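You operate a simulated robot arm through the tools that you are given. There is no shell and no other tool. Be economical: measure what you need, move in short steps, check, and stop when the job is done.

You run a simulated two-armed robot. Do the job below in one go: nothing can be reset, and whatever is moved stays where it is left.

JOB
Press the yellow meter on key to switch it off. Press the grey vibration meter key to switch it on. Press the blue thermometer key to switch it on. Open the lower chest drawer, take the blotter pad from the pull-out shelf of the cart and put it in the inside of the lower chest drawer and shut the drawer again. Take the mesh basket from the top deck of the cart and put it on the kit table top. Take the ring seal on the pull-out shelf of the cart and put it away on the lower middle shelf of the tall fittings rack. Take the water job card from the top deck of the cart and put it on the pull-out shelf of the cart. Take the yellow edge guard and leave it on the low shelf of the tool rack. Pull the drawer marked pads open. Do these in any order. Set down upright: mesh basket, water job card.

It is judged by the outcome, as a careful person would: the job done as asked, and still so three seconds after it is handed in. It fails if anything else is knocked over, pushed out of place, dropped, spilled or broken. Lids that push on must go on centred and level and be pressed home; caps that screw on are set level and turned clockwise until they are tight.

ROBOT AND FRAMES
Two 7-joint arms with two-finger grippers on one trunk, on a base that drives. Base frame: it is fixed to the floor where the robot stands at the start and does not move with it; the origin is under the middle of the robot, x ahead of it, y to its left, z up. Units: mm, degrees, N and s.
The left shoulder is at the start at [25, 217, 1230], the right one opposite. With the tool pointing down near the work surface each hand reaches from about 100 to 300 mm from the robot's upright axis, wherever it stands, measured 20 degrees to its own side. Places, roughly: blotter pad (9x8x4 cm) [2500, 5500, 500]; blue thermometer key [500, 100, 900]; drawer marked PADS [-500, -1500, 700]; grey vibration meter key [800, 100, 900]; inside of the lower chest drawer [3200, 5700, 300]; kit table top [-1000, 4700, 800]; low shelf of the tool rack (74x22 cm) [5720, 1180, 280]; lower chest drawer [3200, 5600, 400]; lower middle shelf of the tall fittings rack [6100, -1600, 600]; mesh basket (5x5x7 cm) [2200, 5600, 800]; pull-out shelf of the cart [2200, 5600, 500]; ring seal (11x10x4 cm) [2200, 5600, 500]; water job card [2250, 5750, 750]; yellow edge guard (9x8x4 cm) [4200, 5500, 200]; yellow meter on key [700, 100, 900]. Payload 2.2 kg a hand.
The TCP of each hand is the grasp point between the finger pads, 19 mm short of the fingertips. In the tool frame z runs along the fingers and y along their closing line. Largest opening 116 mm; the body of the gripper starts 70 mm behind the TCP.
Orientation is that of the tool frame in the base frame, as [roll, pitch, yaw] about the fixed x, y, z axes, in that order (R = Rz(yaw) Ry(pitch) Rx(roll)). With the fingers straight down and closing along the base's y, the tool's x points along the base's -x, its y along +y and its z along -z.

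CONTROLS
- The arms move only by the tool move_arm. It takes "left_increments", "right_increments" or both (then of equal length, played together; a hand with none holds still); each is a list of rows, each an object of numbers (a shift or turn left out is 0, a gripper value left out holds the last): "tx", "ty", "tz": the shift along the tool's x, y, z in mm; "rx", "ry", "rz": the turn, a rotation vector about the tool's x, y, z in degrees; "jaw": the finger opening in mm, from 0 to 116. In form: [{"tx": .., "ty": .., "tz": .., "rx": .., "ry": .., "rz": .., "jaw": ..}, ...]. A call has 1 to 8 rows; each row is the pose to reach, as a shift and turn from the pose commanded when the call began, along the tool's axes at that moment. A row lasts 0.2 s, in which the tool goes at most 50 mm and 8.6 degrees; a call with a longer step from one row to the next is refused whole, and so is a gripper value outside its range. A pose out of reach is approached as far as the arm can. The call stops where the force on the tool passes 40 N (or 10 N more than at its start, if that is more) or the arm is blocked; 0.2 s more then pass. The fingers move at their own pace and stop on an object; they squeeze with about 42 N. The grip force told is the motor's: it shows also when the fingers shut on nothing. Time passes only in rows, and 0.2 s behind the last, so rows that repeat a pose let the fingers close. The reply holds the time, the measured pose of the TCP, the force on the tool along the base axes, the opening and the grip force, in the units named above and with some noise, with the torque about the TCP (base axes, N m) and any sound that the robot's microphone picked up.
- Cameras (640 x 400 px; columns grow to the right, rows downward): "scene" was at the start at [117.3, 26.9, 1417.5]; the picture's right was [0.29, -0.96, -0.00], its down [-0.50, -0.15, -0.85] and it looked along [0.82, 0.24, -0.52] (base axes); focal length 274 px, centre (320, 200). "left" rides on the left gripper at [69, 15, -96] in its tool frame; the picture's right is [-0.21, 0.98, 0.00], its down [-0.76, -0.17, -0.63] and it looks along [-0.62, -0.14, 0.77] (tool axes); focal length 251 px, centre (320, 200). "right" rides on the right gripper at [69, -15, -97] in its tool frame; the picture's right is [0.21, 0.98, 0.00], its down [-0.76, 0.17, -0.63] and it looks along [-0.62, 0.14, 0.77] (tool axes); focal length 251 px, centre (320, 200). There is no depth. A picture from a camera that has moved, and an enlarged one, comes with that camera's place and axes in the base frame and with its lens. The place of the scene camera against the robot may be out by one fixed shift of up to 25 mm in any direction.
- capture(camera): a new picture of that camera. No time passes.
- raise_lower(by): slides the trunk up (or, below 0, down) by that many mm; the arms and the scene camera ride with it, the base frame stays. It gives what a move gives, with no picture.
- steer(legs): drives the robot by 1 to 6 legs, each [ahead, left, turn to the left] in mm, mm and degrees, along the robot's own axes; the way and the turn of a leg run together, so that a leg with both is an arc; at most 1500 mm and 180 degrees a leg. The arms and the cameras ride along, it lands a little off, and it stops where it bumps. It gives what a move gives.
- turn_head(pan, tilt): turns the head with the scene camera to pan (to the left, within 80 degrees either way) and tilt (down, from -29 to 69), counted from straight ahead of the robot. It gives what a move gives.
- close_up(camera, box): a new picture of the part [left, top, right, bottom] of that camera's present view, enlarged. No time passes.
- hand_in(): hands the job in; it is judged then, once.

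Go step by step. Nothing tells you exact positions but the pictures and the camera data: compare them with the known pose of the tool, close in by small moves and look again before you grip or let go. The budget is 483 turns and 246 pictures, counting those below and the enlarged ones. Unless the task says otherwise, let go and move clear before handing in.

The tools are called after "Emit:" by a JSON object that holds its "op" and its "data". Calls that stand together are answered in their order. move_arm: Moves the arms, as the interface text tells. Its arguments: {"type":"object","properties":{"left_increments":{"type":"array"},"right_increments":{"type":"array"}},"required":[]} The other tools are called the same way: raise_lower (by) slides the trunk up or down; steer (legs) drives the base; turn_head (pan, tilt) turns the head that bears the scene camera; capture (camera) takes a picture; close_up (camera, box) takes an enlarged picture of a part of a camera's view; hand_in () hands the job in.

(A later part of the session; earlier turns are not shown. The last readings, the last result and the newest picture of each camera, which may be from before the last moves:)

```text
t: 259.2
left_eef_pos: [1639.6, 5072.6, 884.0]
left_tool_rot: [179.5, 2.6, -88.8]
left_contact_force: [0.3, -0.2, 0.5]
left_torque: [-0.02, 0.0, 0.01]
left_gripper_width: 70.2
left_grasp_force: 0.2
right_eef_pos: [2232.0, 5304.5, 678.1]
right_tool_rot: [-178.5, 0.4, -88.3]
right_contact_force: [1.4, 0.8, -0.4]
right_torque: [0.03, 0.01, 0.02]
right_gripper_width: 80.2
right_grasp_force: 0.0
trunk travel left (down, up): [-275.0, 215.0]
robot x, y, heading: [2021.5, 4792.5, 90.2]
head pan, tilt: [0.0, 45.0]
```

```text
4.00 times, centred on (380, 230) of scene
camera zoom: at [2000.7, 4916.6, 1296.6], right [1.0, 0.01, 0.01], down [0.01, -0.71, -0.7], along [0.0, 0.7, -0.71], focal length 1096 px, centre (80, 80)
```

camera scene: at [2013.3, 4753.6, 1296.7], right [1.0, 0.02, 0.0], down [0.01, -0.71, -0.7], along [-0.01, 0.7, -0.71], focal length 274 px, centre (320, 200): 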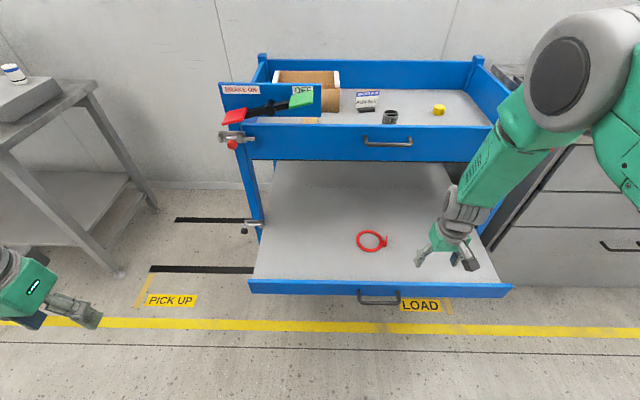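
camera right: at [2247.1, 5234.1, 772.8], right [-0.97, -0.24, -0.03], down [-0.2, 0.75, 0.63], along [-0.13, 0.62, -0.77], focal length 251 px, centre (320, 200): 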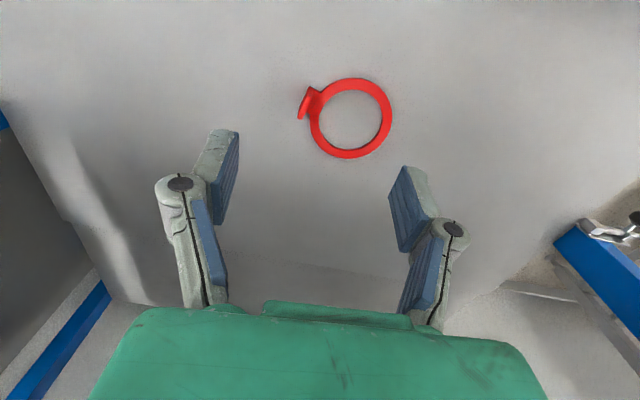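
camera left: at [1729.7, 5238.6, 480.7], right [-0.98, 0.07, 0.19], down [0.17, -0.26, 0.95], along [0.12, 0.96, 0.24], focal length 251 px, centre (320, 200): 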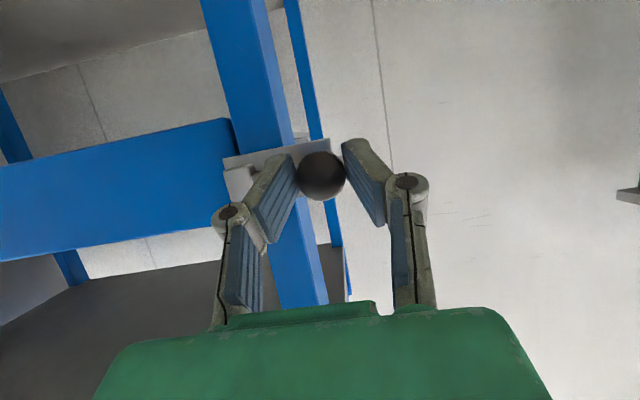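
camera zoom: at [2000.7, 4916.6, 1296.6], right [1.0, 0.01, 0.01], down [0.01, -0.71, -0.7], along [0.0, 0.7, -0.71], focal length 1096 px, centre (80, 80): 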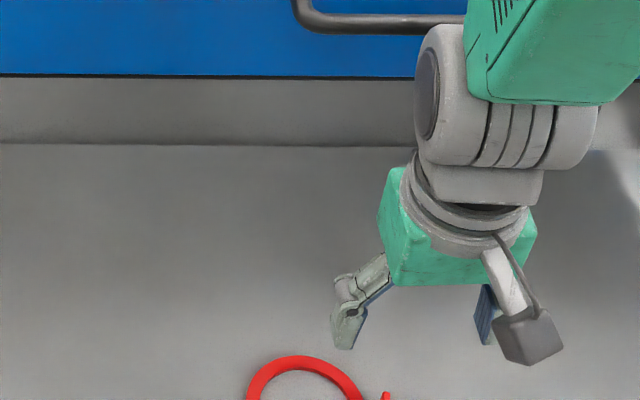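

Emit:
{"op": "close_up", "data": {"camera": "right", "box": [270, 60, 430, 170]}}

```text
3.64 times, centred on (350, 115) of right
camera zoom: at [2247.1, 5234.1, 772.8], right [-0.97, -0.24, -0.03], down [-0.2, 0.75, 0.63], along [-0.13, 0.62, -0.77], focal length 914 px, centre (211, 509)
```

zoom: 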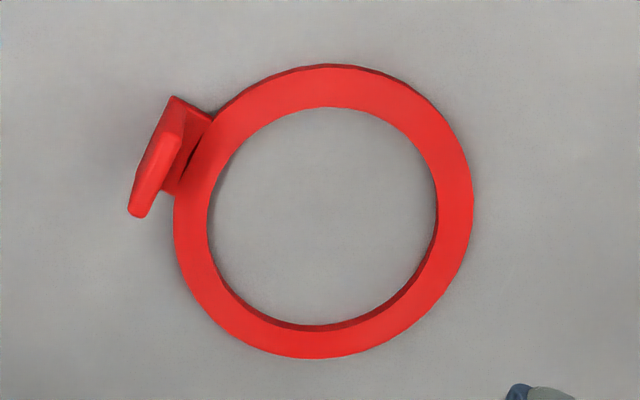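

The tab is a vertical plate at about (2243, 5324), facing nearly along x. I turn the wrist 12° to match and descend part-way.

Emit:
{"op": "move_arm", "data": {"right_increments": [{"tx": -8, "ty": -6, "tz": 30, "rz": 6, "jaw": 60}, {"tx": -16, "ty": -11.6, "tz": 60, "rz": 11.7}, {"tx": -20, "ty": -11.6, "tz": 95, "rz": 11.7}, {"tx": -20, "ty": -11.6, "tz": 95, "rz": 11.7}]}}

Emit:
{"op": "capture", "data": {"camera": "right"}}

```text
t: 260.2
left_eef_pos: [1654.0, 5067.5, 889.2]
left_tool_rot: [179.2, 2.1, -89.1]
left_contact_force: [0.9, -0.5, -0.4]
left_torque: [0.09, 0.06, -0.05]
left_gripper_width: 70.0
left_grasp_force: 0.1
right_eef_pos: [2256.5, 5324.0, 579.6]
right_tool_rot: [-179.2, 0.6, -100.2]
right_contact_force: [-0.1, -0.3, 0.7]
right_torque: [0.05, 0.13, 0.01]
right_gripper_width: 59.7
right_grasp_force: 0.2
trunk travel left (down, up): [-275.0, 215.0]
robot x, y, heading: [2021.4, 4790.6, 90.2]
head pan, tilt: [0.0, 45.0]
```

```text
143 pictures are left
camera right: at [2259.0, 5249.9, 673.8], right [-1.0, -0.04, -0.02], down [-0.04, 0.77, 0.64], along [-0.01, 0.64, -0.77], focal length 251 px, centre (320, 200)
```

right: 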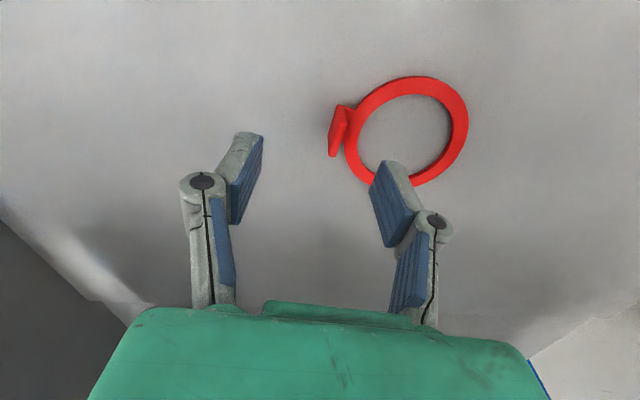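

Still swaying a little; I wait a moment and look again.

Emit:
{"op": "move_arm", "data": {"right_increments": [{}, {}, {}, {}, {}, {}, {}]}}

Emit:
{"op": "close_up", "data": {"camera": "right", "box": [240, 60, 480, 210]}}

```text
t: 261.9
left_eef_pos: [1646.4, 5069.6, 887.4]
left_tool_rot: [179.5, 2.4, -88.9]
left_contact_force: [0.1, -0.2, 1.0]
left_torque: [0.04, 0.03, -0.01]
left_gripper_width: 69.9
left_grasp_force: 0.2
right_eef_pos: [2253.5, 5323.5, 580.0]
right_tool_rot: [-178.9, 0.7, -100.2]
right_contact_force: [1.0, 0.0, -0.2]
right_torque: [-0.01, 0.06, 0.01]
right_gripper_width: 59.8
right_grasp_force: 0.0
trunk travel left (down, up): [-275.0, 215.0]
robot x, y, heading: [2022.4, 4790.3, 90.5]
head pan, tilt: [0.0, 45.0]
```

```text
2.67 times, centred on (360, 135) of right
camera zoom: at [2254.4, 5250.2, 674.9], right [-1.0, -0.04, -0.02], down [-0.04, 0.77, 0.64], along [-0.01, 0.64, -0.77], focal length 670 px, centre (213, 373)
```

zoom: 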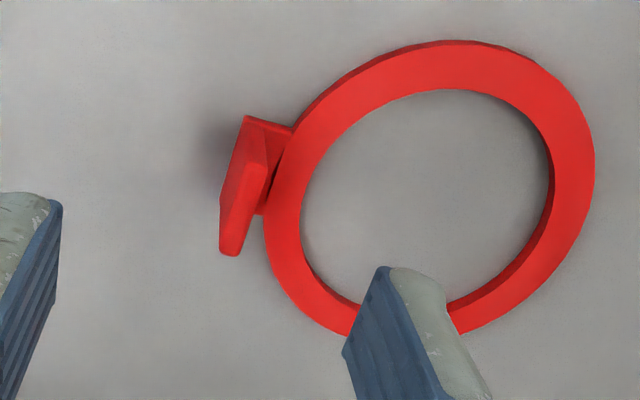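

Tab top centre is at (2247, 5317). I align, descend to z≈517 and close.

Emit:
{"op": "move_arm", "data": {"right_increments": [{"tx": 6.7, "ty": 6.4, "tz": 20}, {"tx": 6.7, "ty": 6.4, "tz": 45}, {"tx": 6.7, "ty": 6.4, "tz": 60}, {"tx": 6.7, "ty": 6.4, "tz": 60}]}}

Emit:
{"op": "capture", "data": {"camera": "right"}}

```text
t: 262.9
left_eef_pos: [1645.7, 5066.4, 885.8]
left_tool_rot: [179.7, 2.0, -88.9]
left_contact_force: [0.4, -0.4, 0.5]
left_torque: [-0.02, 0.07, -0.02]
left_gripper_width: 70.3
left_grasp_force: 0.2
right_eef_pos: [2243.0, 5318.3, 518.7]
right_tool_rot: [-178.7, 0.7, -100.1]
right_contact_force: [-0.1, -0.4, -0.5]
right_torque: [0.01, 0.06, -0.02]
right_gripper_width: 60.1
right_grasp_force: 0.0
trunk travel left (down, up): [-275.0, 215.0]
robot x, y, heading: [2021.0, 4790.8, 90.2]
head pan, tilt: [0.0, 45.0]
```

```text
141 pictures are left
camera right: at [2243.8, 5245.0, 613.7], right [-1.0, -0.04, -0.02], down [-0.05, 0.77, 0.64], along [-0.01, 0.64, -0.77], focal length 251 px, centre (320, 200)
```

right: 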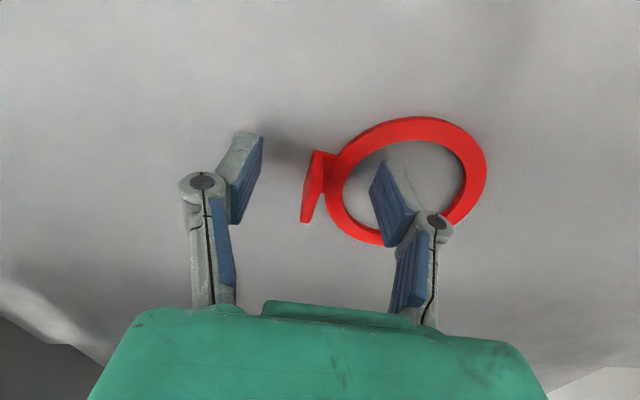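

The tab is centred between the fingers. I close.

Emit:
{"op": "move_arm", "data": {"right_increments": [{"jaw": 30}, {"jaw": 10}, {"jaw": 0}, {"jaw": 0}]}}

Emit:
{"op": "capture", "data": {"camera": "right"}}

```text
t: 263.9
left_eef_pos: [1634.3, 5066.4, 881.5]
left_tool_rot: [-179.7, 1.8, -88.8]
left_contact_force: [0.1, 0.8, -0.5]
left_torque: [-0.02, -0.02, 0.01]
left_gripper_width: 69.9
left_grasp_force: 0.1
right_eef_pos: [2238.3, 5318.6, 523.1]
right_tool_rot: [-177.9, 0.9, -100.0]
right_contact_force: [10.0, 1.2, 12.5]
right_torque: [0.13, -0.31, -0.06]
right_gripper_width: 8.0
right_grasp_force: 36.3
trunk travel left (down, up): [-275.0, 215.0]
robot x, y, heading: [2018.9, 4786.8, 90.3]
head pan, tilt: [0.0, 45.0]
```

```text
140 pictures are left
camera right: at [2238.1, 5245.8, 616.6], right [-1.0, -0.04, -0.04], down [-0.06, 0.77, 0.64], along [0.0, 0.64, -0.77], focal length 251 px, centre (320, 200)
```

right: 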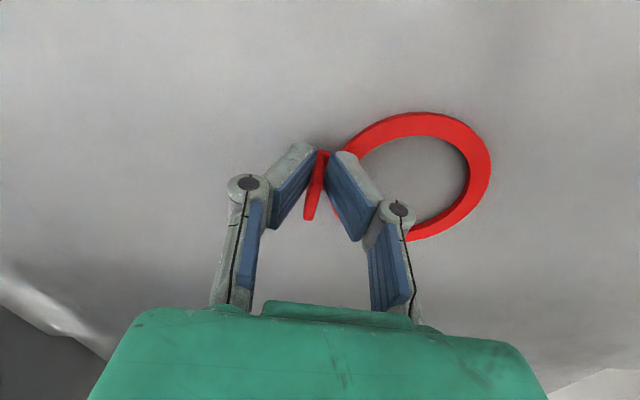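

Gripped (8 mm). I lift it.

Emit:
{"op": "move_arm", "data": {"right_increments": [{"tz": -20}, {"tz": -50}, {"tz": -90}, {"tz": -130}, {"tz": -170}, {"tz": -170}]}}

Emit:
{"op": "capture", "data": {"camera": "right"}}

Emit:
{"op": "capture", "data": {"camera": "scene"}}

```text
t: 265.2
left_eef_pos: [1637.6, 5066.7, 882.9]
left_tool_rot: [-180.0, 1.9, -88.8]
left_contact_force: [0.8, 0.1, 0.0]
left_torque: [-0.01, 0.01, 0.0]
left_gripper_width: 70.3
left_grasp_force: 0.0
right_eef_pos: [2232.9, 5318.8, 689.1]
right_tool_rot: [-178.4, 0.7, -100.0]
right_contact_force: [0.1, 0.4, -0.8]
right_torque: [0.04, -0.01, 0.0]
right_gripper_width: 8.1
right_grasp_force: 35.3
trunk travel left (down, up): [-275.0, 215.0]
robot x, y, heading: [2016.9, 4791.5, 89.9]
head pan, tilt: [0.0, 45.0]
```

```text
139 pictures are left
camera right: at [2232.7, 5245.7, 783.9], right [-1.0, -0.04, -0.03], down [-0.05, 0.77, 0.64], along [0.0, 0.64, -0.77], focal length 251 px, centre (320, 200)
```

right: 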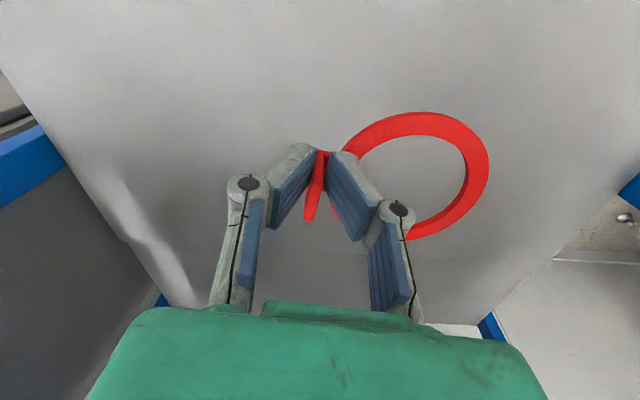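

```text
138 pictures are left
camera scene: at [2006.7, 4916.8, 1296.6], right [1.0, 0.0, 0.0], down [0.0, -0.71, -0.7], along [0.0, 0.7, -0.71], focal length 274 px, centre (320, 200)
```

scene: 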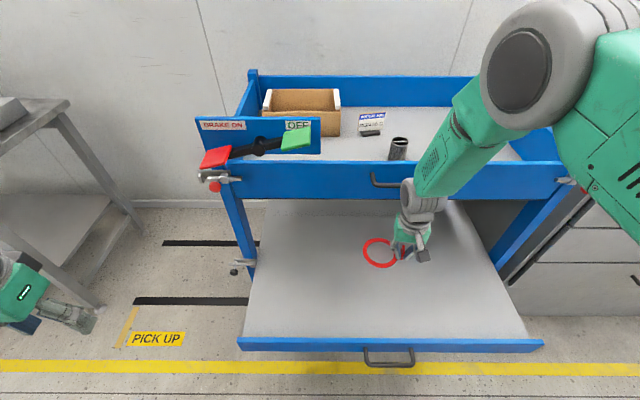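

The ring is held in the right hand. Next I back up and use the left fist to push the shelf most of the way in, so that I can get near the top deck.

Emit:
{"op": "move_arm", "data": {"right_increments": [{"tz": -40}, {"tz": -80}, {"tz": -120}, {"tz": -150}]}}

Emit:
{"op": "steer", "data": {"legs": [[-200, 0, 0]]}}

Emit:
{"op": "raise_lower", "data": {"by": -200}}

Emit:
{"op": "move_arm", "data": {"left_increments": [{"tx": -25, "ty": -35, "jaw": 0}, {"tx": -50, "ty": -70}, {"tx": -75, "ty": -105}, {"tx": -100, "ty": -140}, {"tx": -130, "ty": -175}, {"tx": -150, "ty": -210}, {"tx": -150, "ty": -245}, {"tx": -150, "ty": -270}]}}

Emit:
{"op": "move_arm", "data": {"left_increments": [{"ry": -8, "tz": 20}, {"ry": -16, "tz": 40}, {"ry": -24, "tz": 60}, {"ry": -32, "tz": 85}, {"ry": -40, "tz": 110}, {"ry": -48, "tz": 135}, {"ry": -56, "tz": 160}, {"ry": -62, "tz": 175}]}}

Emit:
{"op": "capture", "data": {"camera": "scene"}}

```text
t: 266.2
left_eef_pos: [1635.3, 5065.8, 882.2]
left_tool_rot: [-179.9, 2.0, -88.6]
left_contact_force: [0.2, -0.3, -0.3]
left_torque: [0.02, -0.01, 0.05]
left_gripper_width: 70.1
left_grasp_force: 0.1
right_eef_pos: [2225.2, 5314.4, 844.3]
right_tool_rot: [-178.2, 0.9, -100.0]
right_contact_force: [0.4, 0.6, -0.5]
right_torque: [0.01, 0.01, 0.0]
right_gripper_width: 8.0
right_grasp_force: 36.2
trunk travel left (down, up): [-275.0, 215.0]
robot x, y, heading: [2019.5, 4795.3, 90.4]
head pan, tilt: [0.0, 45.0]
```

```text
t: 267.9
left_eef_pos: [1634.7, 4864.5, 882.2]
left_tool_rot: [-179.7, 2.0, -88.6]
left_contact_force: [0.6, 1.1, -0.2]
left_torque: [0.0, -0.02, 0.0]
left_gripper_width: 69.7
left_grasp_force: 0.1
right_eef_pos: [2224.5, 5115.4, 842.8]
right_tool_rot: [-178.3, 0.9, -99.8]
right_contact_force: [-0.4, 0.5, 0.1]
right_torque: [0.01, -0.02, 0.01]
right_gripper_width: 8.2
right_grasp_force: 35.7
trunk travel left (down, up): [-275.0, 215.0]
robot x, y, heading: [2018.9, 4590.4, 90.4]
head pan, tilt: [0.0, 45.0]
```

```text
t: 270.0
left_eef_pos: [1635.3, 4867.5, 684.7]
left_tool_rot: [-180.0, 2.6, -88.5]
left_contact_force: [-0.2, 0.1, -0.1]
left_torque: [-0.04, 0.0, -0.01]
left_gripper_width: 69.6
left_grasp_force: 0.1
right_eef_pos: [2224.3, 5114.9, 644.6]
right_tool_rot: [-178.5, 1.0, -99.8]
right_contact_force: [0.0, -0.4, 0.0]
right_torque: [0.0, 0.0, -0.02]
right_gripper_width: 8.1
right_grasp_force: 35.6
trunk travel left (down, up): [-75.0, 415.0]
robot x, y, heading: [2022.3, 4592.0, 90.4]
head pan, tilt: [0.0, 45.0]
```

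```text
t: 271.8
left_eef_pos: [1905.3, 5017.5, 689.7]
left_tool_rot: [-179.9, 2.1, -88.5]
left_contact_force: [0.1, 0.7, 0.5]
left_torque: [-0.01, 0.02, -0.06]
left_gripper_width: 0.0
left_grasp_force: 28.4
right_eef_pos: [2226.1, 5114.7, 643.8]
right_tool_rot: [-178.4, 0.9, -99.8]
right_contact_force: [0.1, -0.2, -0.6]
right_torque: [-0.01, -0.01, -0.01]
right_gripper_width: 8.0
right_grasp_force: 36.1
trunk travel left (down, up): [-75.0, 415.0]
robot x, y, heading: [2021.1, 4593.0, 90.3]
head pan, tilt: [0.0, 45.0]
```

```text
t: 273.6
left_eef_pos: [1902.8, 5024.9, 514.6]
left_tool_rot: [-180.0, 64.3, -88.5]
left_contact_force: [0.5, 0.2, 0.1]
left_torque: [-0.01, -0.01, -0.05]
left_gripper_width: 0.0
left_grasp_force: 28.4
left hand out of reach, approached as far as the arm can: row 2
right_eef_pos: [2225.9, 5115.0, 643.3]
right_tool_rot: [-178.6, 1.0, -99.7]
right_contact_force: [-0.6, 0.0, -0.8]
right_torque: [-0.01, 0.0, 0.0]
right_gripper_width: 8.4
right_grasp_force: 35.1
trunk travel left (down, up): [-75.0, 415.0]
robot x, y, heading: [2021.4, 4595.8, 90.5]
head pan, tilt: [0.0, 45.0]
```

```text
137 pictures are left
camera scene: at [2007.7, 4716.2, 1096.6], right [1.0, 0.01, 0.0], down [0.01, -0.71, -0.7], along [-0.01, 0.7, -0.71], focal length 274 px, centre (320, 200)
```

scene: 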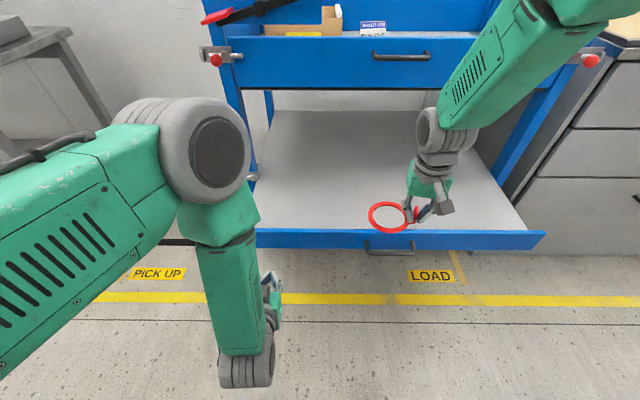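

The left fist faces the shelf rail. I pull the right hand in, then push the shelf in by driving forward.

Emit:
{"op": "move_arm", "data": {"right_increments": [{"tx": 35, "tz": -15}, {"tx": 70, "tz": -30}, {"tx": 105, "tz": -45}, {"tx": 140, "tz": -60}]}}

Emit:
{"op": "steer", "data": {"legs": [[220, 0, 0]]}}

Emit:
{"op": "capture", "data": {"camera": "scene"}}

```text
t: 274.6
left_eef_pos: [1903.2, 5025.5, 515.1]
left_tool_rot: [-179.7, 64.3, -88.3]
left_contact_force: [0.3, -0.3, 0.0]
left_torque: [0.0, 0.0, 0.03]
left_gripper_width: 0.0
left_grasp_force: 28.8
right_eef_pos: [2198.3, 4973.2, 703.3]
right_tool_rot: [-178.6, 1.0, -99.8]
right_contact_force: [-0.9, -0.2, -0.2]
right_torque: [0.04, -0.02, -0.01]
right_gripper_width: 7.9
right_grasp_force: 36.1
trunk travel left (down, up): [-75.0, 415.0]
robot x, y, heading: [2020.1, 4595.5, 90.5]
head pan, tilt: [0.0, 45.0]
```

```text
t: 276.3
left_eef_pos: [1902.2, 5244.9, 515.2]
left_tool_rot: [-179.8, 64.0, -88.3]
left_contact_force: [-0.1, 0.0, -0.2]
left_torque: [0.01, 0.01, 0.0]
left_gripper_width: 0.2
left_grasp_force: 28.7
right_eef_pos: [2196.9, 5192.8, 703.0]
right_tool_rot: [-178.3, 0.9, -99.8]
right_contact_force: [-0.4, -1.0, -0.1]
right_torque: [-0.02, -0.03, -0.01]
right_gripper_width: 8.0
right_grasp_force: 35.7
trunk travel left (down, up): [-75.0, 415.0]
robot x, y, heading: [2020.4, 4812.6, 90.4]
head pan, tilt: [0.0, 45.0]
```

```text
136 pictures are left
camera scene: at [2006.2, 4935.2, 1096.6], right [1.0, 0.01, 0.0], down [0.0, -0.71, -0.7], along [0.0, 0.7, -0.71], focal length 274 px, centre (320, 200)
```

scene: 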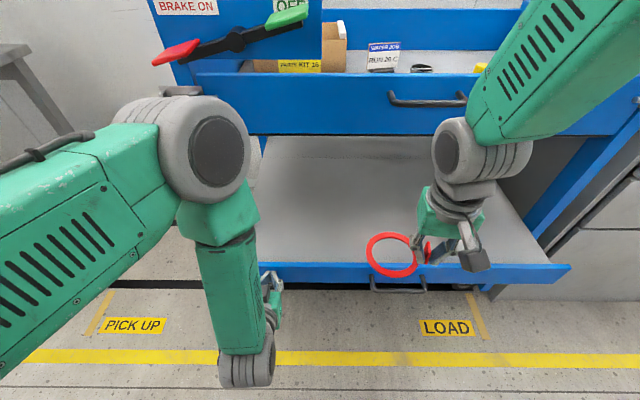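

The shelf rail is now near y≈5262 (about 130 mm out), leaving a strip to set the card on. I back off, raise the trunk, and approach the water card with the left hand.

Emit:
{"op": "steer", "data": {"legs": [[-170, 0, 0]]}}

Emit:
{"op": "raise_lower", "data": {"by": 380}}

Emit:
{"op": "move_arm", "data": {"left_increments": [{"ry": 6, "jaw": 116, "tz": -10}, {"ry": 12, "tz": -20}, {"ry": 20, "tx": -30, "tz": -20}, {"ry": 20, "tx": -70, "tz": -20}, {"ry": 20, "tx": -110, "tz": -20}], "right_increments": [{"tz": -10}, {"tz": -20}, {"tz": -30}, {"tz": -40}, {"tz": -40}]}}

Emit:
{"op": "capture", "data": {"camera": "scene"}}

Emit:
{"op": "capture", "data": {"camera": "left"}}

```text
t: 277.8
left_eef_pos: [1903.4, 5073.8, 516.3]
left_tool_rot: [-179.8, 64.5, -88.3]
left_contact_force: [0.3, 0.8, 0.0]
left_torque: [-0.03, -0.01, -0.01]
left_gripper_width: 0.0
left_grasp_force: 28.6
right_eef_pos: [2198.4, 5020.2, 704.4]
right_tool_rot: [-178.5, 1.2, -99.7]
right_contact_force: [-0.4, -0.9, -0.6]
right_torque: [0.02, -0.02, 0.02]
right_gripper_width: 8.3
right_grasp_force: 35.5
trunk travel left (down, up): [-75.0, 415.0]
robot x, y, heading: [2020.7, 4640.1, 90.5]
head pan, tilt: [0.0, 45.0]
```

```text
t: 281.4
left_eef_pos: [1903.5, 5072.9, 898.4]
left_tool_rot: [-179.8, 64.5, -88.5]
left_contact_force: [-0.4, 0.5, -0.4]
left_torque: [0.0, 0.01, 0.01]
left_gripper_width: 0.0
left_grasp_force: 28.9
right_eef_pos: [2198.2, 5019.4, 1085.8]
right_tool_rot: [-178.5, 1.2, -99.8]
right_contact_force: [-0.2, 0.4, -0.3]
right_torque: [0.0, -0.01, 0.0]
right_gripper_width: 8.1
right_grasp_force: 36.4
trunk travel left (down, up): [-455.0, 35.0]
robot x, y, heading: [2022.8, 4641.2, 90.3]
head pan, tilt: [0.0, 45.0]
```

```text
t: 282.6
left_eef_pos: [1900.5, 5099.6, 1002.1]
left_tool_rot: [-179.8, 44.4, -88.6]
left_contact_force: [0.1, -0.1, -0.9]
left_torque: [0.01, 0.04, 0.01]
left_gripper_width: 115.8
left_grasp_force: 0.1
right_eef_pos: [2197.1, 5017.2, 1124.4]
right_tool_rot: [-178.5, 1.3, -99.8]
right_contact_force: [0.2, 0.5, -0.2]
right_torque: [-0.02, 0.01, 0.01]
right_gripper_width: 8.1
right_grasp_force: 35.9
trunk travel left (down, up): [-455.0, 35.0]
robot x, y, heading: [2023.8, 4640.3, 90.4]
head pan, tilt: [0.0, 45.0]
```

```text
135 pictures are left
camera scene: at [2007.4, 4765.3, 1476.8], right [1.0, 0.01, 0.0], down [0.0, -0.71, -0.71], along [-0.01, 0.71, -0.71], focal length 274 px, centre (320, 200)
```

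scene: 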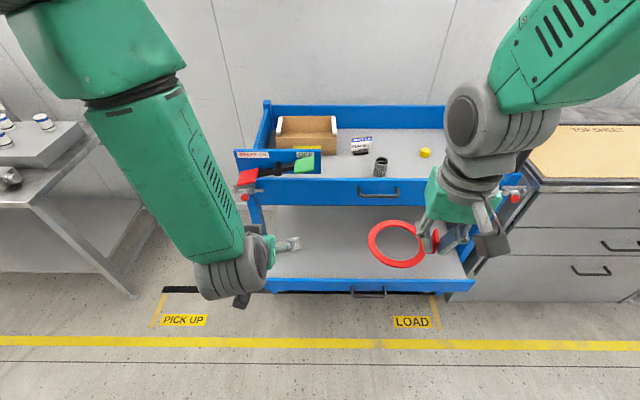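

```text
134 pictures are left
camera left: at [1888.7, 4983.0, 1022.4], right [-0.98, 0.13, 0.15], down [0.16, 0.1, 0.98], along [0.11, 0.99, -0.12], focal length 251 px, centre (320, 200)
```

left: 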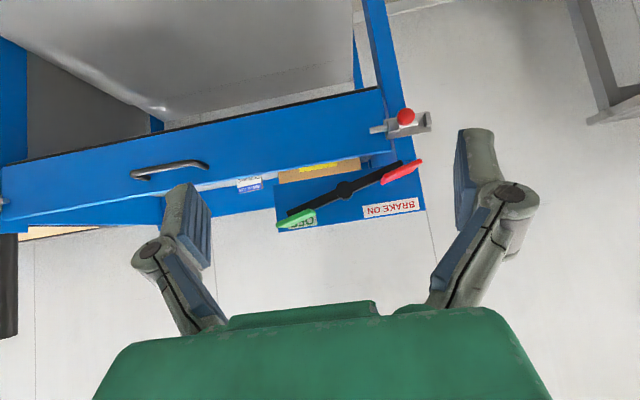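

The brake lever spans x 1770–2010, clear of the card at x≈2178. I strafe right 230 mm and drive forward so the left hand faces the card.

Emit:
{"op": "steer", "data": {"legs": [[0, -120, 0], [0, -120, 0], [250, 0, 0]]}}

Emit:
{"op": "move_arm", "data": {"left_increments": [{"ty": -15}, {"ty": -30}, {"ty": -40}, {"ty": -40}, {"ty": -40}, {"ty": -40}, {"ty": -40}]}}

Emit:
{"op": "capture", "data": {"camera": "left"}}

Emit:
{"op": "capture", "data": {"camera": "scene"}}

```text
t: 285.1
left_eef_pos: [2033.9, 5059.7, 993.3]
left_tool_rot: [-174.0, 43.5, -80.0]
left_contact_force: [0.9, -0.1, 0.7]
left_torque: [-0.07, 0.02, 0.01]
left_gripper_width: 116.1
left_grasp_force: 0.1
right_eef_pos: [2326.9, 4985.6, 1138.2]
right_tool_rot: [-176.0, 2.1, -100.0]
right_contact_force: [-0.5, -1.7, -0.6]
right_torque: [0.1, -0.04, 0.01]
right_gripper_width: 8.1
right_grasp_force: 35.9
trunk travel left (down, up): [-455.0, 35.0]
robot x, y, heading: [2241.0, 4636.0, 91.1]
head pan, tilt: [0.0, 45.0]
stopped in leg 3: the robot was blocked; the commanded pose is now the measured one
```

```text
t: 285.5
left_eef_pos: [2162.6, 5070.2, 1003.0]
left_tool_rot: [176.8, 43.9, -85.2]
left_contact_force: [2.9, 0.7, 0.5]
left_torque: [-0.08, 0.12, 0.16]
left_gripper_width: 116.0
left_grasp_force: 0.0
right_eef_pos: [2465.8, 4997.3, 1117.8]
right_tool_rot: [177.4, -0.1, -100.5]
right_contact_force: [1.5, 0.0, -0.3]
right_torque: [-0.03, 0.03, -0.03]
right_gripper_width: 8.1
right_grasp_force: 36.0
trunk travel left (down, up): [-455.0, 35.0]
robot x, y, heading: [2255.7, 4637.8, 91.5]
head pan, tilt: [0.0, 45.0]
stopped in row 1 (left hand): the arm was blocked; the commanded pose is now the measured one
```

```text
133 pictures are left
camera left: at [2162.1, 4952.6, 1026.8], right [-0.98, 0.03, 0.19], down [0.19, 0.13, 0.97], along [0.01, 0.99, -0.13], focal length 251 px, centre (320, 200)
```

left: 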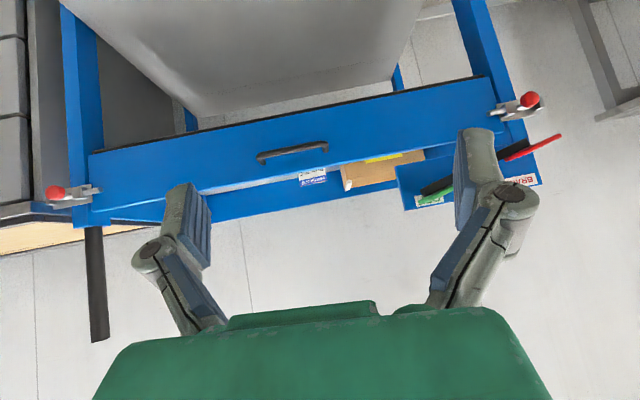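

```text
132 pictures are left
camera scene: at [2321.1, 4771.8, 1473.9], right [1.0, 0.02, -0.06], down [-0.02, -0.71, -0.7], along [-0.06, 0.7, -0.71], focal length 274 px, centre (320, 200)
```

scene: 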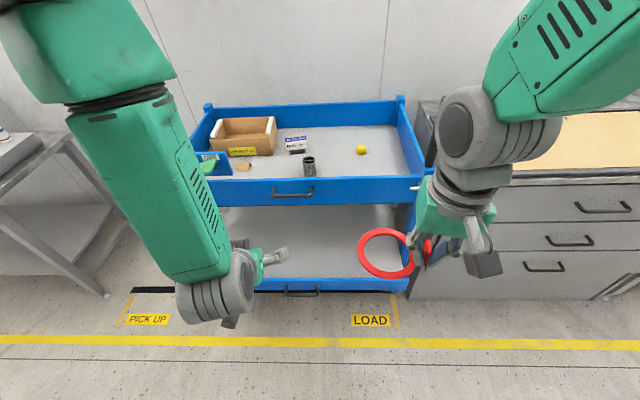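

With the trunk high the strafe made the robot rock strongly. I wait for it to settle.

Emit:
{"op": "move_arm", "data": {"right_increments": [{}, {}, {}, {}, {}, {}, {}, {}]}}

Emit:
{"op": "move_arm", "data": {"right_increments": [{}, {}, {}, {}, {}, {}, {}, {}]}}

Emit:
{"op": "move_arm", "data": {"right_increments": [{}, {}, {}, {}, {}, {}, {}, {}]}}

```text
t: 287.5
left_eef_pos: [2160.3, 5064.7, 1008.3]
left_tool_rot: [177.8, 44.3, -84.4]
left_contact_force: [2.0, -0.7, 0.5]
left_torque: [-0.04, 0.05, 0.13]
left_gripper_width: 116.0
left_grasp_force: 0.1
right_eef_pos: [2461.6, 4991.2, 1122.0]
right_tool_rot: [177.8, 0.2, -100.3]
right_contact_force: [0.4, -0.7, 0.4]
right_torque: [-0.04, 0.08, 0.02]
right_gripper_width: 8.2
right_grasp_force: 35.4
trunk travel left (down, up): [-455.0, 35.0]
robot x, y, heading: [2263.6, 4635.9, 91.8]
head pan, tilt: [0.0, 45.0]
stopped in row 8 (right hand): the arm was blocked; the commanded pose is now the measured one
```

```text
t: 289.5
left_eef_pos: [2127.6, 5062.6, 1006.7]
left_tool_rot: [-178.9, 44.2, -82.4]
left_contact_force: [-0.2, -0.4, 1.0]
left_torque: [-0.02, -0.03, -0.01]
left_gripper_width: 116.0
left_grasp_force: 0.0
right_eef_pos: [2423.0, 4987.6, 1130.7]
right_tool_rot: [-180.0, 1.0, -100.5]
right_contact_force: [-0.6, 0.7, -0.2]
right_torque: [0.02, -0.04, 0.02]
right_gripper_width: 8.1
right_grasp_force: 35.8
trunk travel left (down, up): [-455.0, 35.0]
robot x, y, heading: [2266.9, 4643.8, 91.6]
head pan, tilt: [0.0, 45.0]
stopped in row 8 (right hand): the arm was blocked; the commanded pose is now the measured one
```

```text
t: 291.3
left_eef_pos: [2130.1, 5062.2, 1006.6]
left_tool_rot: [-179.1, 44.2, -82.6]
left_contact_force: [-0.9, -0.1, -0.2]
left_torque: [0.02, 0.0, 0.01]
left_gripper_width: 116.3
left_grasp_force: 0.0
right_eef_pos: [2426.1, 4988.3, 1129.9]
right_tool_rot: [179.8, 0.9, -100.4]
right_contact_force: [0.0, -0.5, -0.6]
right_torque: [-0.01, -0.02, 0.01]
right_gripper_width: 7.8
right_grasp_force: 35.3
trunk travel left (down, up): [-455.0, 35.0]
robot x, y, heading: [2263.9, 4643.9, 92.0]
head pan, tilt: [0.0, 45.0]
```

Settled. I straighten the heading and drive forward 330 mm in gentle legs.

Emit:
{"op": "steer", "data": {"legs": [[160, 0, -1.8], [170, 0, 0]]}}

Emit:
{"op": "move_arm", "data": {"right_increments": [{}, {}, {}, {}, {}]}}

Emit:
{"op": "capture", "data": {"camera": "left"}}

Emit:
{"op": "capture", "data": {"camera": "scene"}}

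```text
t: 293.7
left_eef_pos: [2186.4, 5388.9, 1011.4]
left_tool_rot: [178.5, 45.0, -86.8]
left_contact_force: [2.2, 0.0, 0.2]
left_torque: [-0.09, 0.09, 0.11]
left_gripper_width: 116.2
left_grasp_force: 0.1
right_eef_pos: [2480.5, 5301.5, 1125.7]
right_tool_rot: [178.0, 0.5, -102.8]
right_contact_force: [0.8, -0.9, 0.6]
right_torque: [0.05, 0.07, -0.01]
right_gripper_width: 8.2
right_grasp_force: 35.7
trunk travel left (down, up): [-455.0, 35.0]
robot x, y, heading: [2275.6, 4964.9, 89.7]
head pan, tilt: [0.0, 45.0]
```

```text
t: 294.9
left_eef_pos: [2166.8, 5391.6, 1010.4]
left_tool_rot: [-179.8, 44.8, -85.4]
left_contact_force: [0.9, 0.7, 0.3]
left_torque: [0.0, -0.02, 0.01]
left_gripper_width: 116.0
left_grasp_force: 0.1
right_eef_pos: [2461.1, 5302.9, 1129.1]
right_tool_rot: [179.1, 0.7, -102.6]
right_contact_force: [-0.2, -0.6, 0.7]
right_torque: [0.01, 0.01, 0.0]
right_gripper_width: 8.0
right_grasp_force: 36.8
trunk travel left (down, up): [-455.0, 35.0]
robot x, y, heading: [2278.3, 4966.5, 89.8]
head pan, tilt: [0.0, 45.0]
```

```text
131 pictures are left
camera left: at [2161.4, 5273.2, 1029.8], right [-0.99, 0.08, 0.15], down [0.16, 0.1, 0.98], along [0.06, 0.99, -0.11], focal length 251 px, centre (320, 200)
```

left: 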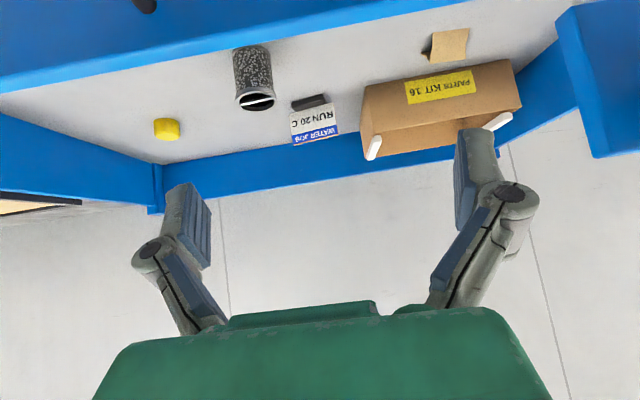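

```text
130 pictures are left
camera scene: at [2288.8, 5091.3, 1476.5], right [1.0, -0.01, -0.02], down [-0.02, -0.71, -0.7], along [-0.01, 0.71, -0.71], focal length 274 px, centre (320, 200)
```

scene: 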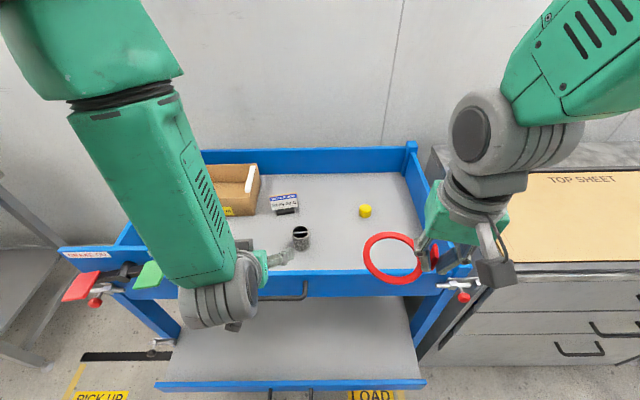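

Emit:
{"op": "close_up", "data": {"camera": "left", "box": [220, 40, 380, 160]}}

Emit:
{"op": "close_up", "data": {"camera": "scene", "box": [240, 175, 340, 260]}}

```text
3.33 times, centred on (300, 100) of left
camera zoom: at [2161.4, 5273.2, 1029.8], right [-0.99, 0.08, 0.15], down [0.16, 0.1, 0.98], along [0.06, 0.99, -0.11], focal length 838 px, centre (387, 533)
```

zoom: 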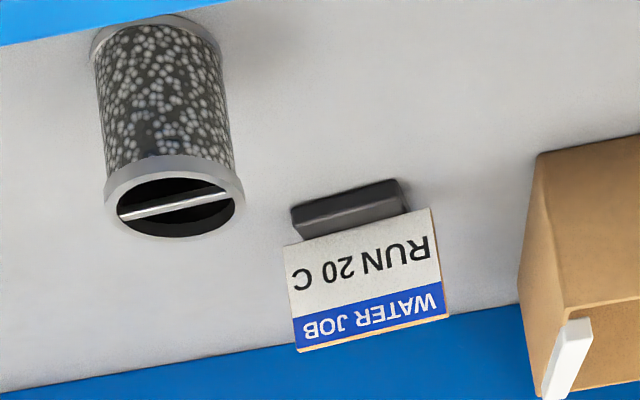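

```text
4.71 times, centred on (290, 218) of scene
camera zoom: at [2288.8, 5091.3, 1476.5], right [1.0, -0.01, -0.02], down [-0.02, -0.71, -0.7], along [-0.01, 0.71, -0.71], focal length 1290 px, centre (461, 118)
```

zoom: 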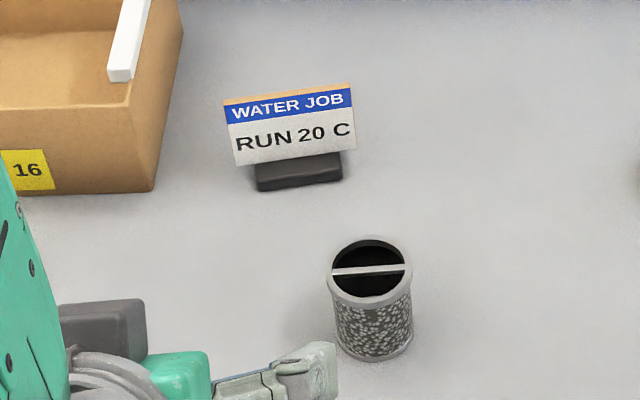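

The card is about 84 mm wide, turned 7°; the basket stands nearer to me. I advance the left hand above them at a 45° tilt for a second view.

Emit:
{"op": "move_arm", "data": {"left_increments": [{"tx": -18, "ty": -5, "tz": 40, "rx": -0.9, "rz": -0.9}, {"tx": -36, "ty": -10, "tz": 80, "rx": -1.8, "rz": -1.8}, {"tx": -54, "ty": -15, "tz": 120, "rx": -1.8, "rz": -1.8}, {"tx": -72, "ty": -20, "tz": 160, "rx": -1.8, "rz": -1.8}, {"tx": -91, "ty": -24, "tz": 203, "rx": -1.8, "rz": -1.8}, {"tx": -91, "ty": -24, "tz": 203, "rx": -1.8, "rz": -1.8}, {"tx": -91, "ty": -24, "tz": 203, "rx": -1.8, "rz": -1.8}]}}

Emit:
{"op": "capture", "data": {"camera": "left"}}

Emit:
{"op": "capture", "data": {"camera": "scene"}}

```text
t: 296.7
left_eef_pos: [2187.1, 5600.3, 932.4]
left_tool_rot: [-179.9, 45.0, -83.2]
left_contact_force: [-0.5, 0.2, -0.1]
left_torque: [-0.03, -0.01, -0.06]
left_gripper_width: 115.9
left_grasp_force: 0.1
right_eef_pos: [2469.7, 5300.7, 1129.6]
right_tool_rot: [179.1, 0.6, -103.0]
right_contact_force: [-1.0, -0.8, -1.4]
right_torque: [0.01, 0.01, -0.02]
right_gripper_width: 8.1
right_grasp_force: 35.7
trunk travel left (down, up): [-455.0, 35.0]
robot x, y, heading: [2286.1, 4967.9, 89.7]
head pan, tilt: [0.0, 45.0]
stopped in row 7 (left hand): the arm was blocked; the commanded pose is now the measured one
```

```text
127 pictures are left
camera left: at [2185.0, 5481.4, 951.5], right [-0.99, 0.04, 0.15], down [0.15, 0.11, 0.98], along [0.02, 0.99, -0.11], focal length 251 px, centre (320, 200)
```

left: 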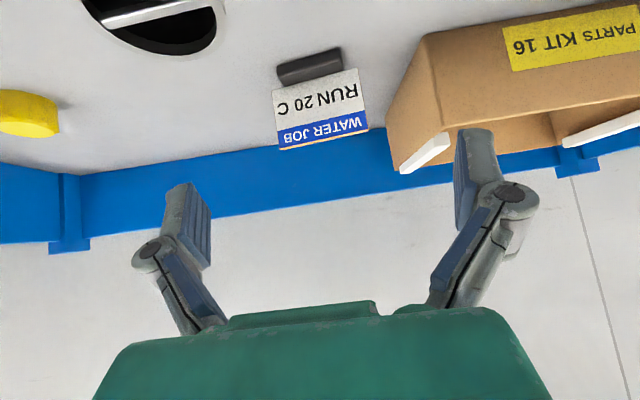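

```text
126 pictures are left
camera scene: at [2294.3, 5093.3, 1476.4], right [1.0, -0.01, -0.02], down [-0.02, -0.71, -0.7], along [-0.01, 0.7, -0.71], focal length 274 px, centre (320, 200)
```

scene: 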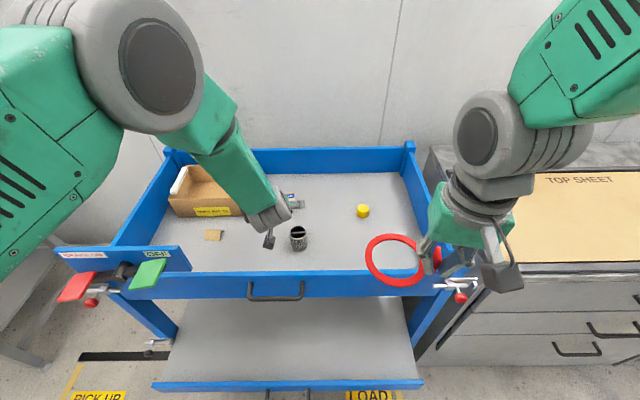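

Recomputed from both views: the card is 78 mm wide, centre x≈2178, y≈5690, z 826–878. I narrow the jaw to 100 and go to it.

Emit:
{"op": "move_arm", "data": {"left_increments": [{"tz": 30, "tx": -1, "jaw": 102}, {"tz": 60, "tx": -3}, {"tz": 85, "tx": -4}, {"tz": 95, "tx": -5}, {"tz": 95, "tx": -5}, {"tz": 95, "tx": -5}]}}

Emit:
{"op": "capture", "data": {"camera": "left"}}

```text
t: 298.1
left_eef_pos: [2186.6, 5668.2, 869.3]
left_tool_rot: [179.7, 45.1, -83.9]
left_contact_force: [-0.3, -0.1, 0.2]
left_torque: [0.04, 0.02, -0.02]
left_gripper_width: 102.1
left_grasp_force: 0.0
right_eef_pos: [2477.1, 5299.4, 1130.5]
right_tool_rot: [178.8, 0.5, -103.0]
right_contact_force: [0.5, 0.1, -1.1]
right_torque: [-0.01, 0.02, -0.01]
right_gripper_width: 8.1
right_grasp_force: 35.6
trunk travel left (down, up): [-455.0, 35.0]
robot x, y, heading: [2289.3, 4972.0, 89.8]
head pan, tilt: [0.0, 45.0]
```

```text
125 pictures are left
camera left: at [2184.5, 5550.0, 888.2], right [-0.99, 0.04, 0.16], down [0.16, 0.1, 0.98], along [0.02, 0.99, -0.11], focal length 251 px, centre (320, 200)
```

left: 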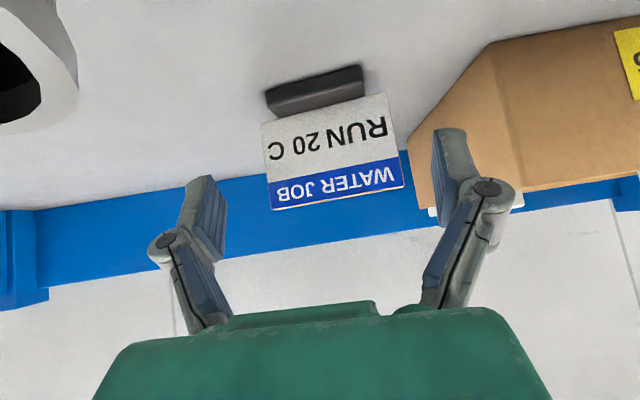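

The card is at (2176, 5705), z 811–871, well between the fingers. I go in the last bit and close gently.

Emit:
{"op": "move_arm", "data": {"left_increments": [{"tx": -4, "ty": 3.3, "tz": 22}, {"tx": -8.4, "ty": 6.6, "tz": 45}, {"tx": -8.4, "ty": 6.6, "tz": 45}, {"tx": -8.4, "ty": 6.6, "tz": 45}]}}

Emit:
{"op": "capture", "data": {"camera": "left"}}

```text
t: 299.3
left_eef_pos: [2200.6, 5707.6, 845.5]
left_tool_rot: [178.7, 45.3, -84.6]
left_contact_force: [0.5, -0.4, -0.7]
left_torque: [0.01, 0.03, 0.05]
left_gripper_width: 101.9
left_grasp_force: 0.0
right_eef_pos: [2500.6, 5295.1, 1127.4]
right_tool_rot: [177.7, 0.3, -103.4]
right_contact_force: [-0.6, -0.5, -0.4]
right_torque: [0.01, 0.0, -0.02]
right_gripper_width: 8.0
right_grasp_force: 35.3
trunk travel left (down, up): [-455.0, 35.0]
robot x, y, heading: [2294.5, 4967.2, 89.9]
head pan, tilt: [0.0, 45.0]
stopped in row 4 (left hand): the arm was blocked; the commanded pose is now the measured one
```

```text
124 pictures are left
camera left: at [2197.8, 5589.7, 865.1], right [-0.98, 0.04, 0.17], down [0.17, 0.1, 0.98], along [0.03, 0.99, -0.11], focal length 251 px, centre (320, 200)
```

left: 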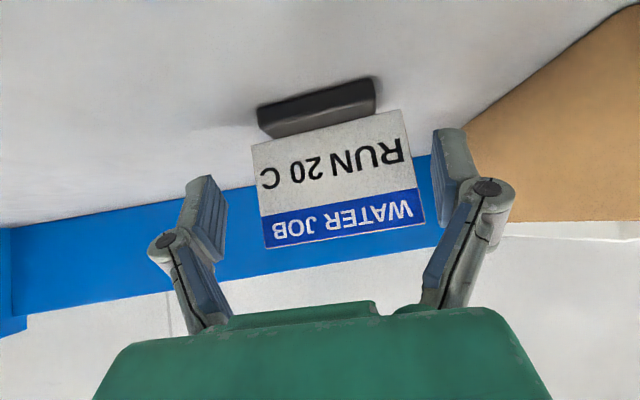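

The card is between the fingers; I correct by 8 mm sideways and 14 mm forward and close.

Emit:
{"op": "move_arm", "data": {"left_increments": [{"tx": -5, "ty": 5, "tz": 5}, {"tx": -9, "ty": 9, "tz": 10}, {"tx": -9, "ty": 9, "tz": 10, "jaw": 70}, {"tx": -9, "ty": 9, "tz": 10, "jaw": 60}, {"tx": -9, "ty": 9, "tz": 10, "jaw": 60}]}}

Emit:
{"op": "capture", "data": {"camera": "left"}}

```text
t: 300.5
left_eef_pos: [2152.2, 5720.7, 842.7]
left_tool_rot: [-179.1, 45.1, -82.7]
left_contact_force: [-1.0, 0.4, 1.0]
left_torque: [0.02, -0.12, -0.12]
left_gripper_width: 81.7
left_grasp_force: 42.1
right_eef_pos: [2458.5, 5296.5, 1132.7]
right_tool_rot: [179.6, 1.0, -103.1]
right_contact_force: [-0.6, 0.6, -0.3]
right_torque: [-0.03, -0.03, 0.0]
right_gripper_width: 8.3
right_grasp_force: 36.2
trunk travel left (down, up): [-455.0, 35.0]
robot x, y, heading: [2285.1, 4967.1, 89.9]
head pan, tilt: [0.0, 45.0]
```

```text
123 pictures are left
camera left: at [2149.9, 5602.8, 861.9], right [-0.99, 0.04, 0.14], down [0.14, 0.1, 0.98], along [0.02, 0.99, -0.11], focal length 251 px, centre (320, 200)
```

left: 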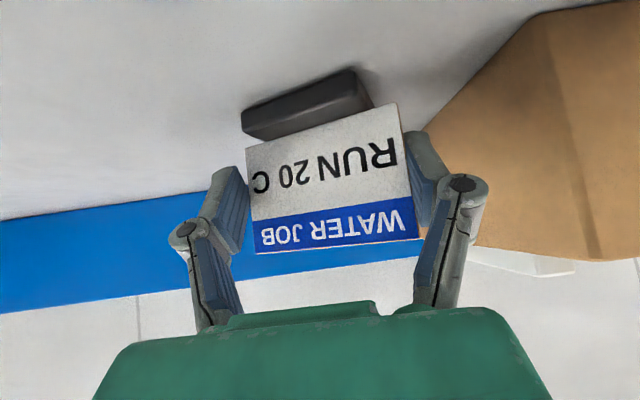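

The card is held (82 mm). I lift it straight up.

Emit:
{"op": "move_arm", "data": {"left_increments": [{"tx": -15, "tz": -15}, {"tx": -40, "tz": -40}, {"tx": -70, "tz": -70}, {"tx": -100, "tz": -100}, {"tx": -120, "tz": -120}, {"tx": -120, "tz": -120}]}}

Emit:
{"op": "capture", "data": {"camera": "left"}}

Emit:
{"op": "capture", "data": {"camera": "scene"}}

```text
t: 301.9
left_eef_pos: [2197.8, 5716.7, 1017.2]
left_tool_rot: [178.6, 45.3, -84.7]
left_contact_force: [0.7, -0.5, -1.1]
left_torque: [0.02, 0.03, 0.03]
left_gripper_width: 81.1
left_grasp_force: 42.5
right_eef_pos: [2505.1, 5295.8, 1127.4]
right_tool_rot: [177.6, 0.4, -103.5]
right_contact_force: [-0.7, 0.1, -0.2]
right_torque: [-0.02, -0.07, -0.01]
right_gripper_width: 8.2
right_grasp_force: 35.9
trunk travel left (down, up): [-455.0, 35.0]
robot x, y, heading: [2294.8, 4970.3, 89.9]
head pan, tilt: [0.0, 45.0]
```

```text
122 pictures are left
camera left: at [2195.6, 5599.0, 1036.7], right [-0.98, 0.04, 0.17], down [0.17, 0.1, 0.98], along [0.03, 0.99, -0.11], focal length 251 px, centre (320, 200)
```

left: 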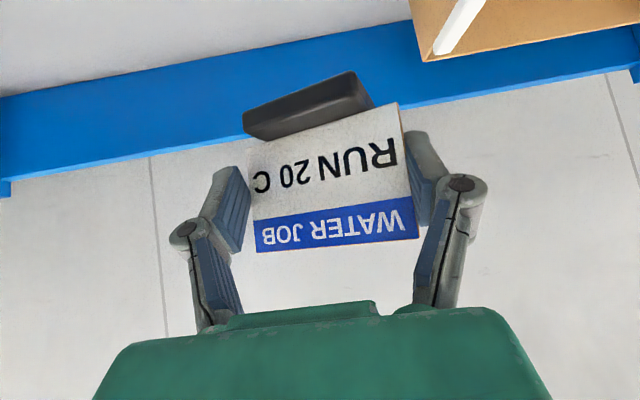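

```text
121 pictures are left
camera scene: at [2305.4, 5093.6, 1476.4], right [1.0, -0.01, -0.02], down [-0.02, -0.71, -0.7], along [-0.01, 0.7, -0.71], focal length 274 px, centre (320, 200)
```

scene: 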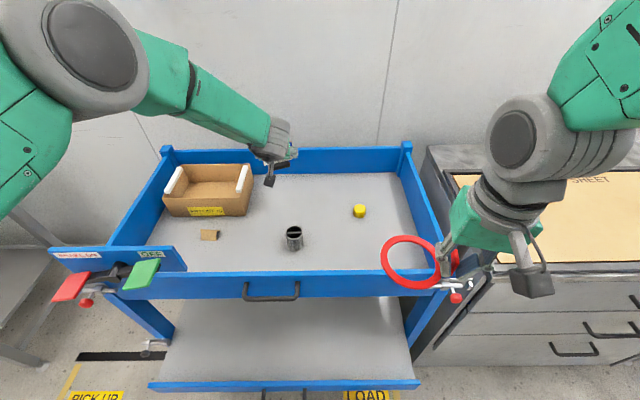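

Card lifted clear. I drive back 310 mm, shift the hand left to x≈2060 (away from the gate handle and the brake), and then lower.

Emit:
{"op": "steer", "data": {"legs": [[-160, 0, 0], [-150, 0, 0]]}}

Emit:
{"op": "move_arm", "data": {"left_increments": [{"tx": 15, "tz": -15, "ty": 30}, {"tx": 30, "tz": -30, "ty": 60}, {"tx": 45, "tz": -45, "ty": 90}, {"tx": 60, "tz": -60, "ty": 110}, {"tx": 68, "tz": -68, "ty": 120}, {"tx": 68, "tz": -68, "ty": 120}]}}

Emit:
{"op": "raise_lower", "data": {"by": -150}}

Emit:
{"op": "capture", "data": {"camera": "scene"}}

Emit:
{"op": "capture", "data": {"camera": "left"}}

```text
t: 304.3
left_eef_pos: [2151.6, 5409.8, 1012.2]
left_tool_rot: [-179.0, 45.1, -82.5]
left_contact_force: [-1.8, -0.4, -0.1]
left_torque: [0.03, -0.1, -0.1]
left_gripper_width: 80.3
left_grasp_force: 42.3
right_eef_pos: [2459.7, 4991.8, 1134.0]
right_tool_rot: [179.5, 0.8, -102.9]
right_contact_force: [-0.8, 0.5, -0.8]
right_torque: [-0.02, 0.0, 0.06]
right_gripper_width: 8.2
right_grasp_force: 36.0
trunk travel left (down, up): [-455.0, 35.0]
robot x, y, heading: [2283.7, 4661.3, 89.9]
head pan, tilt: [0.0, 45.0]
```

```text
t: 305.7
left_eef_pos: [2073.5, 5295.0, 1020.0]
left_tool_rot: [178.7, 45.5, -84.2]
left_contact_force: [0.2, 0.2, -0.8]
left_torque: [-0.03, 0.09, 0.1]
left_gripper_width: 79.3
left_grasp_force: 42.0
right_eef_pos: [2493.4, 4985.1, 1128.8]
right_tool_rot: [177.8, 0.7, -102.9]
right_contact_force: [-0.9, 0.3, -0.5]
right_torque: [-0.01, -0.01, -0.01]
right_gripper_width: 8.0
right_grasp_force: 35.8
trunk travel left (down, up): [-455.0, 35.0]
robot x, y, heading: [2283.5, 4659.7, 89.5]
head pan, tilt: [0.0, 45.0]
```

```text
t: 307.5
left_eef_pos: [2074.7, 5293.6, 871.7]
left_tool_rot: [178.7, 45.7, -84.3]
left_contact_force: [0.5, 0.7, 0.1]
left_torque: [-0.06, 0.1, 0.08]
left_gripper_width: 59.7
left_grasp_force: 0.1
right_eef_pos: [2492.7, 4984.6, 979.3]
right_tool_rot: [177.7, 0.8, -102.9]
right_contact_force: [-0.3, -0.4, -0.2]
right_torque: [0.0, 0.0, -0.03]
right_gripper_width: 8.2
right_grasp_force: 36.6
trunk travel left (down, up): [-305.0, 185.0]
robot x, y, heading: [2285.3, 4660.5, 89.8]
head pan, tilt: [0.0, 45.0]
```

```text
120 pictures are left
camera scene: at [2298.1, 4783.7, 1326.6], right [1.0, -0.01, -0.02], down [-0.02, -0.71, -0.7], along [-0.01, 0.7, -0.71], focal length 274 px, centre (320, 200)
```

scene: 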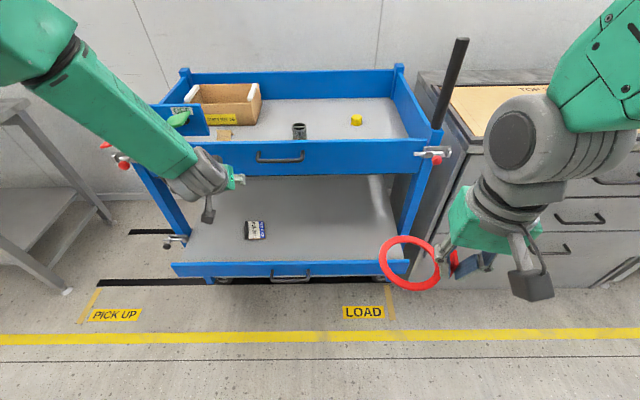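

```text
119 pictures are left
camera left: at [2072.5, 5176.9, 889.3], right [-0.98, 0.04, 0.17], down [0.17, 0.1, 0.98], along [0.02, 0.99, -0.1], focal length 251 px, centre (320, 200)
```

left: 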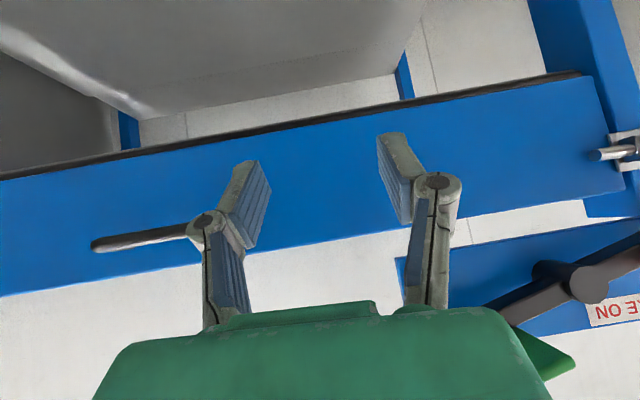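

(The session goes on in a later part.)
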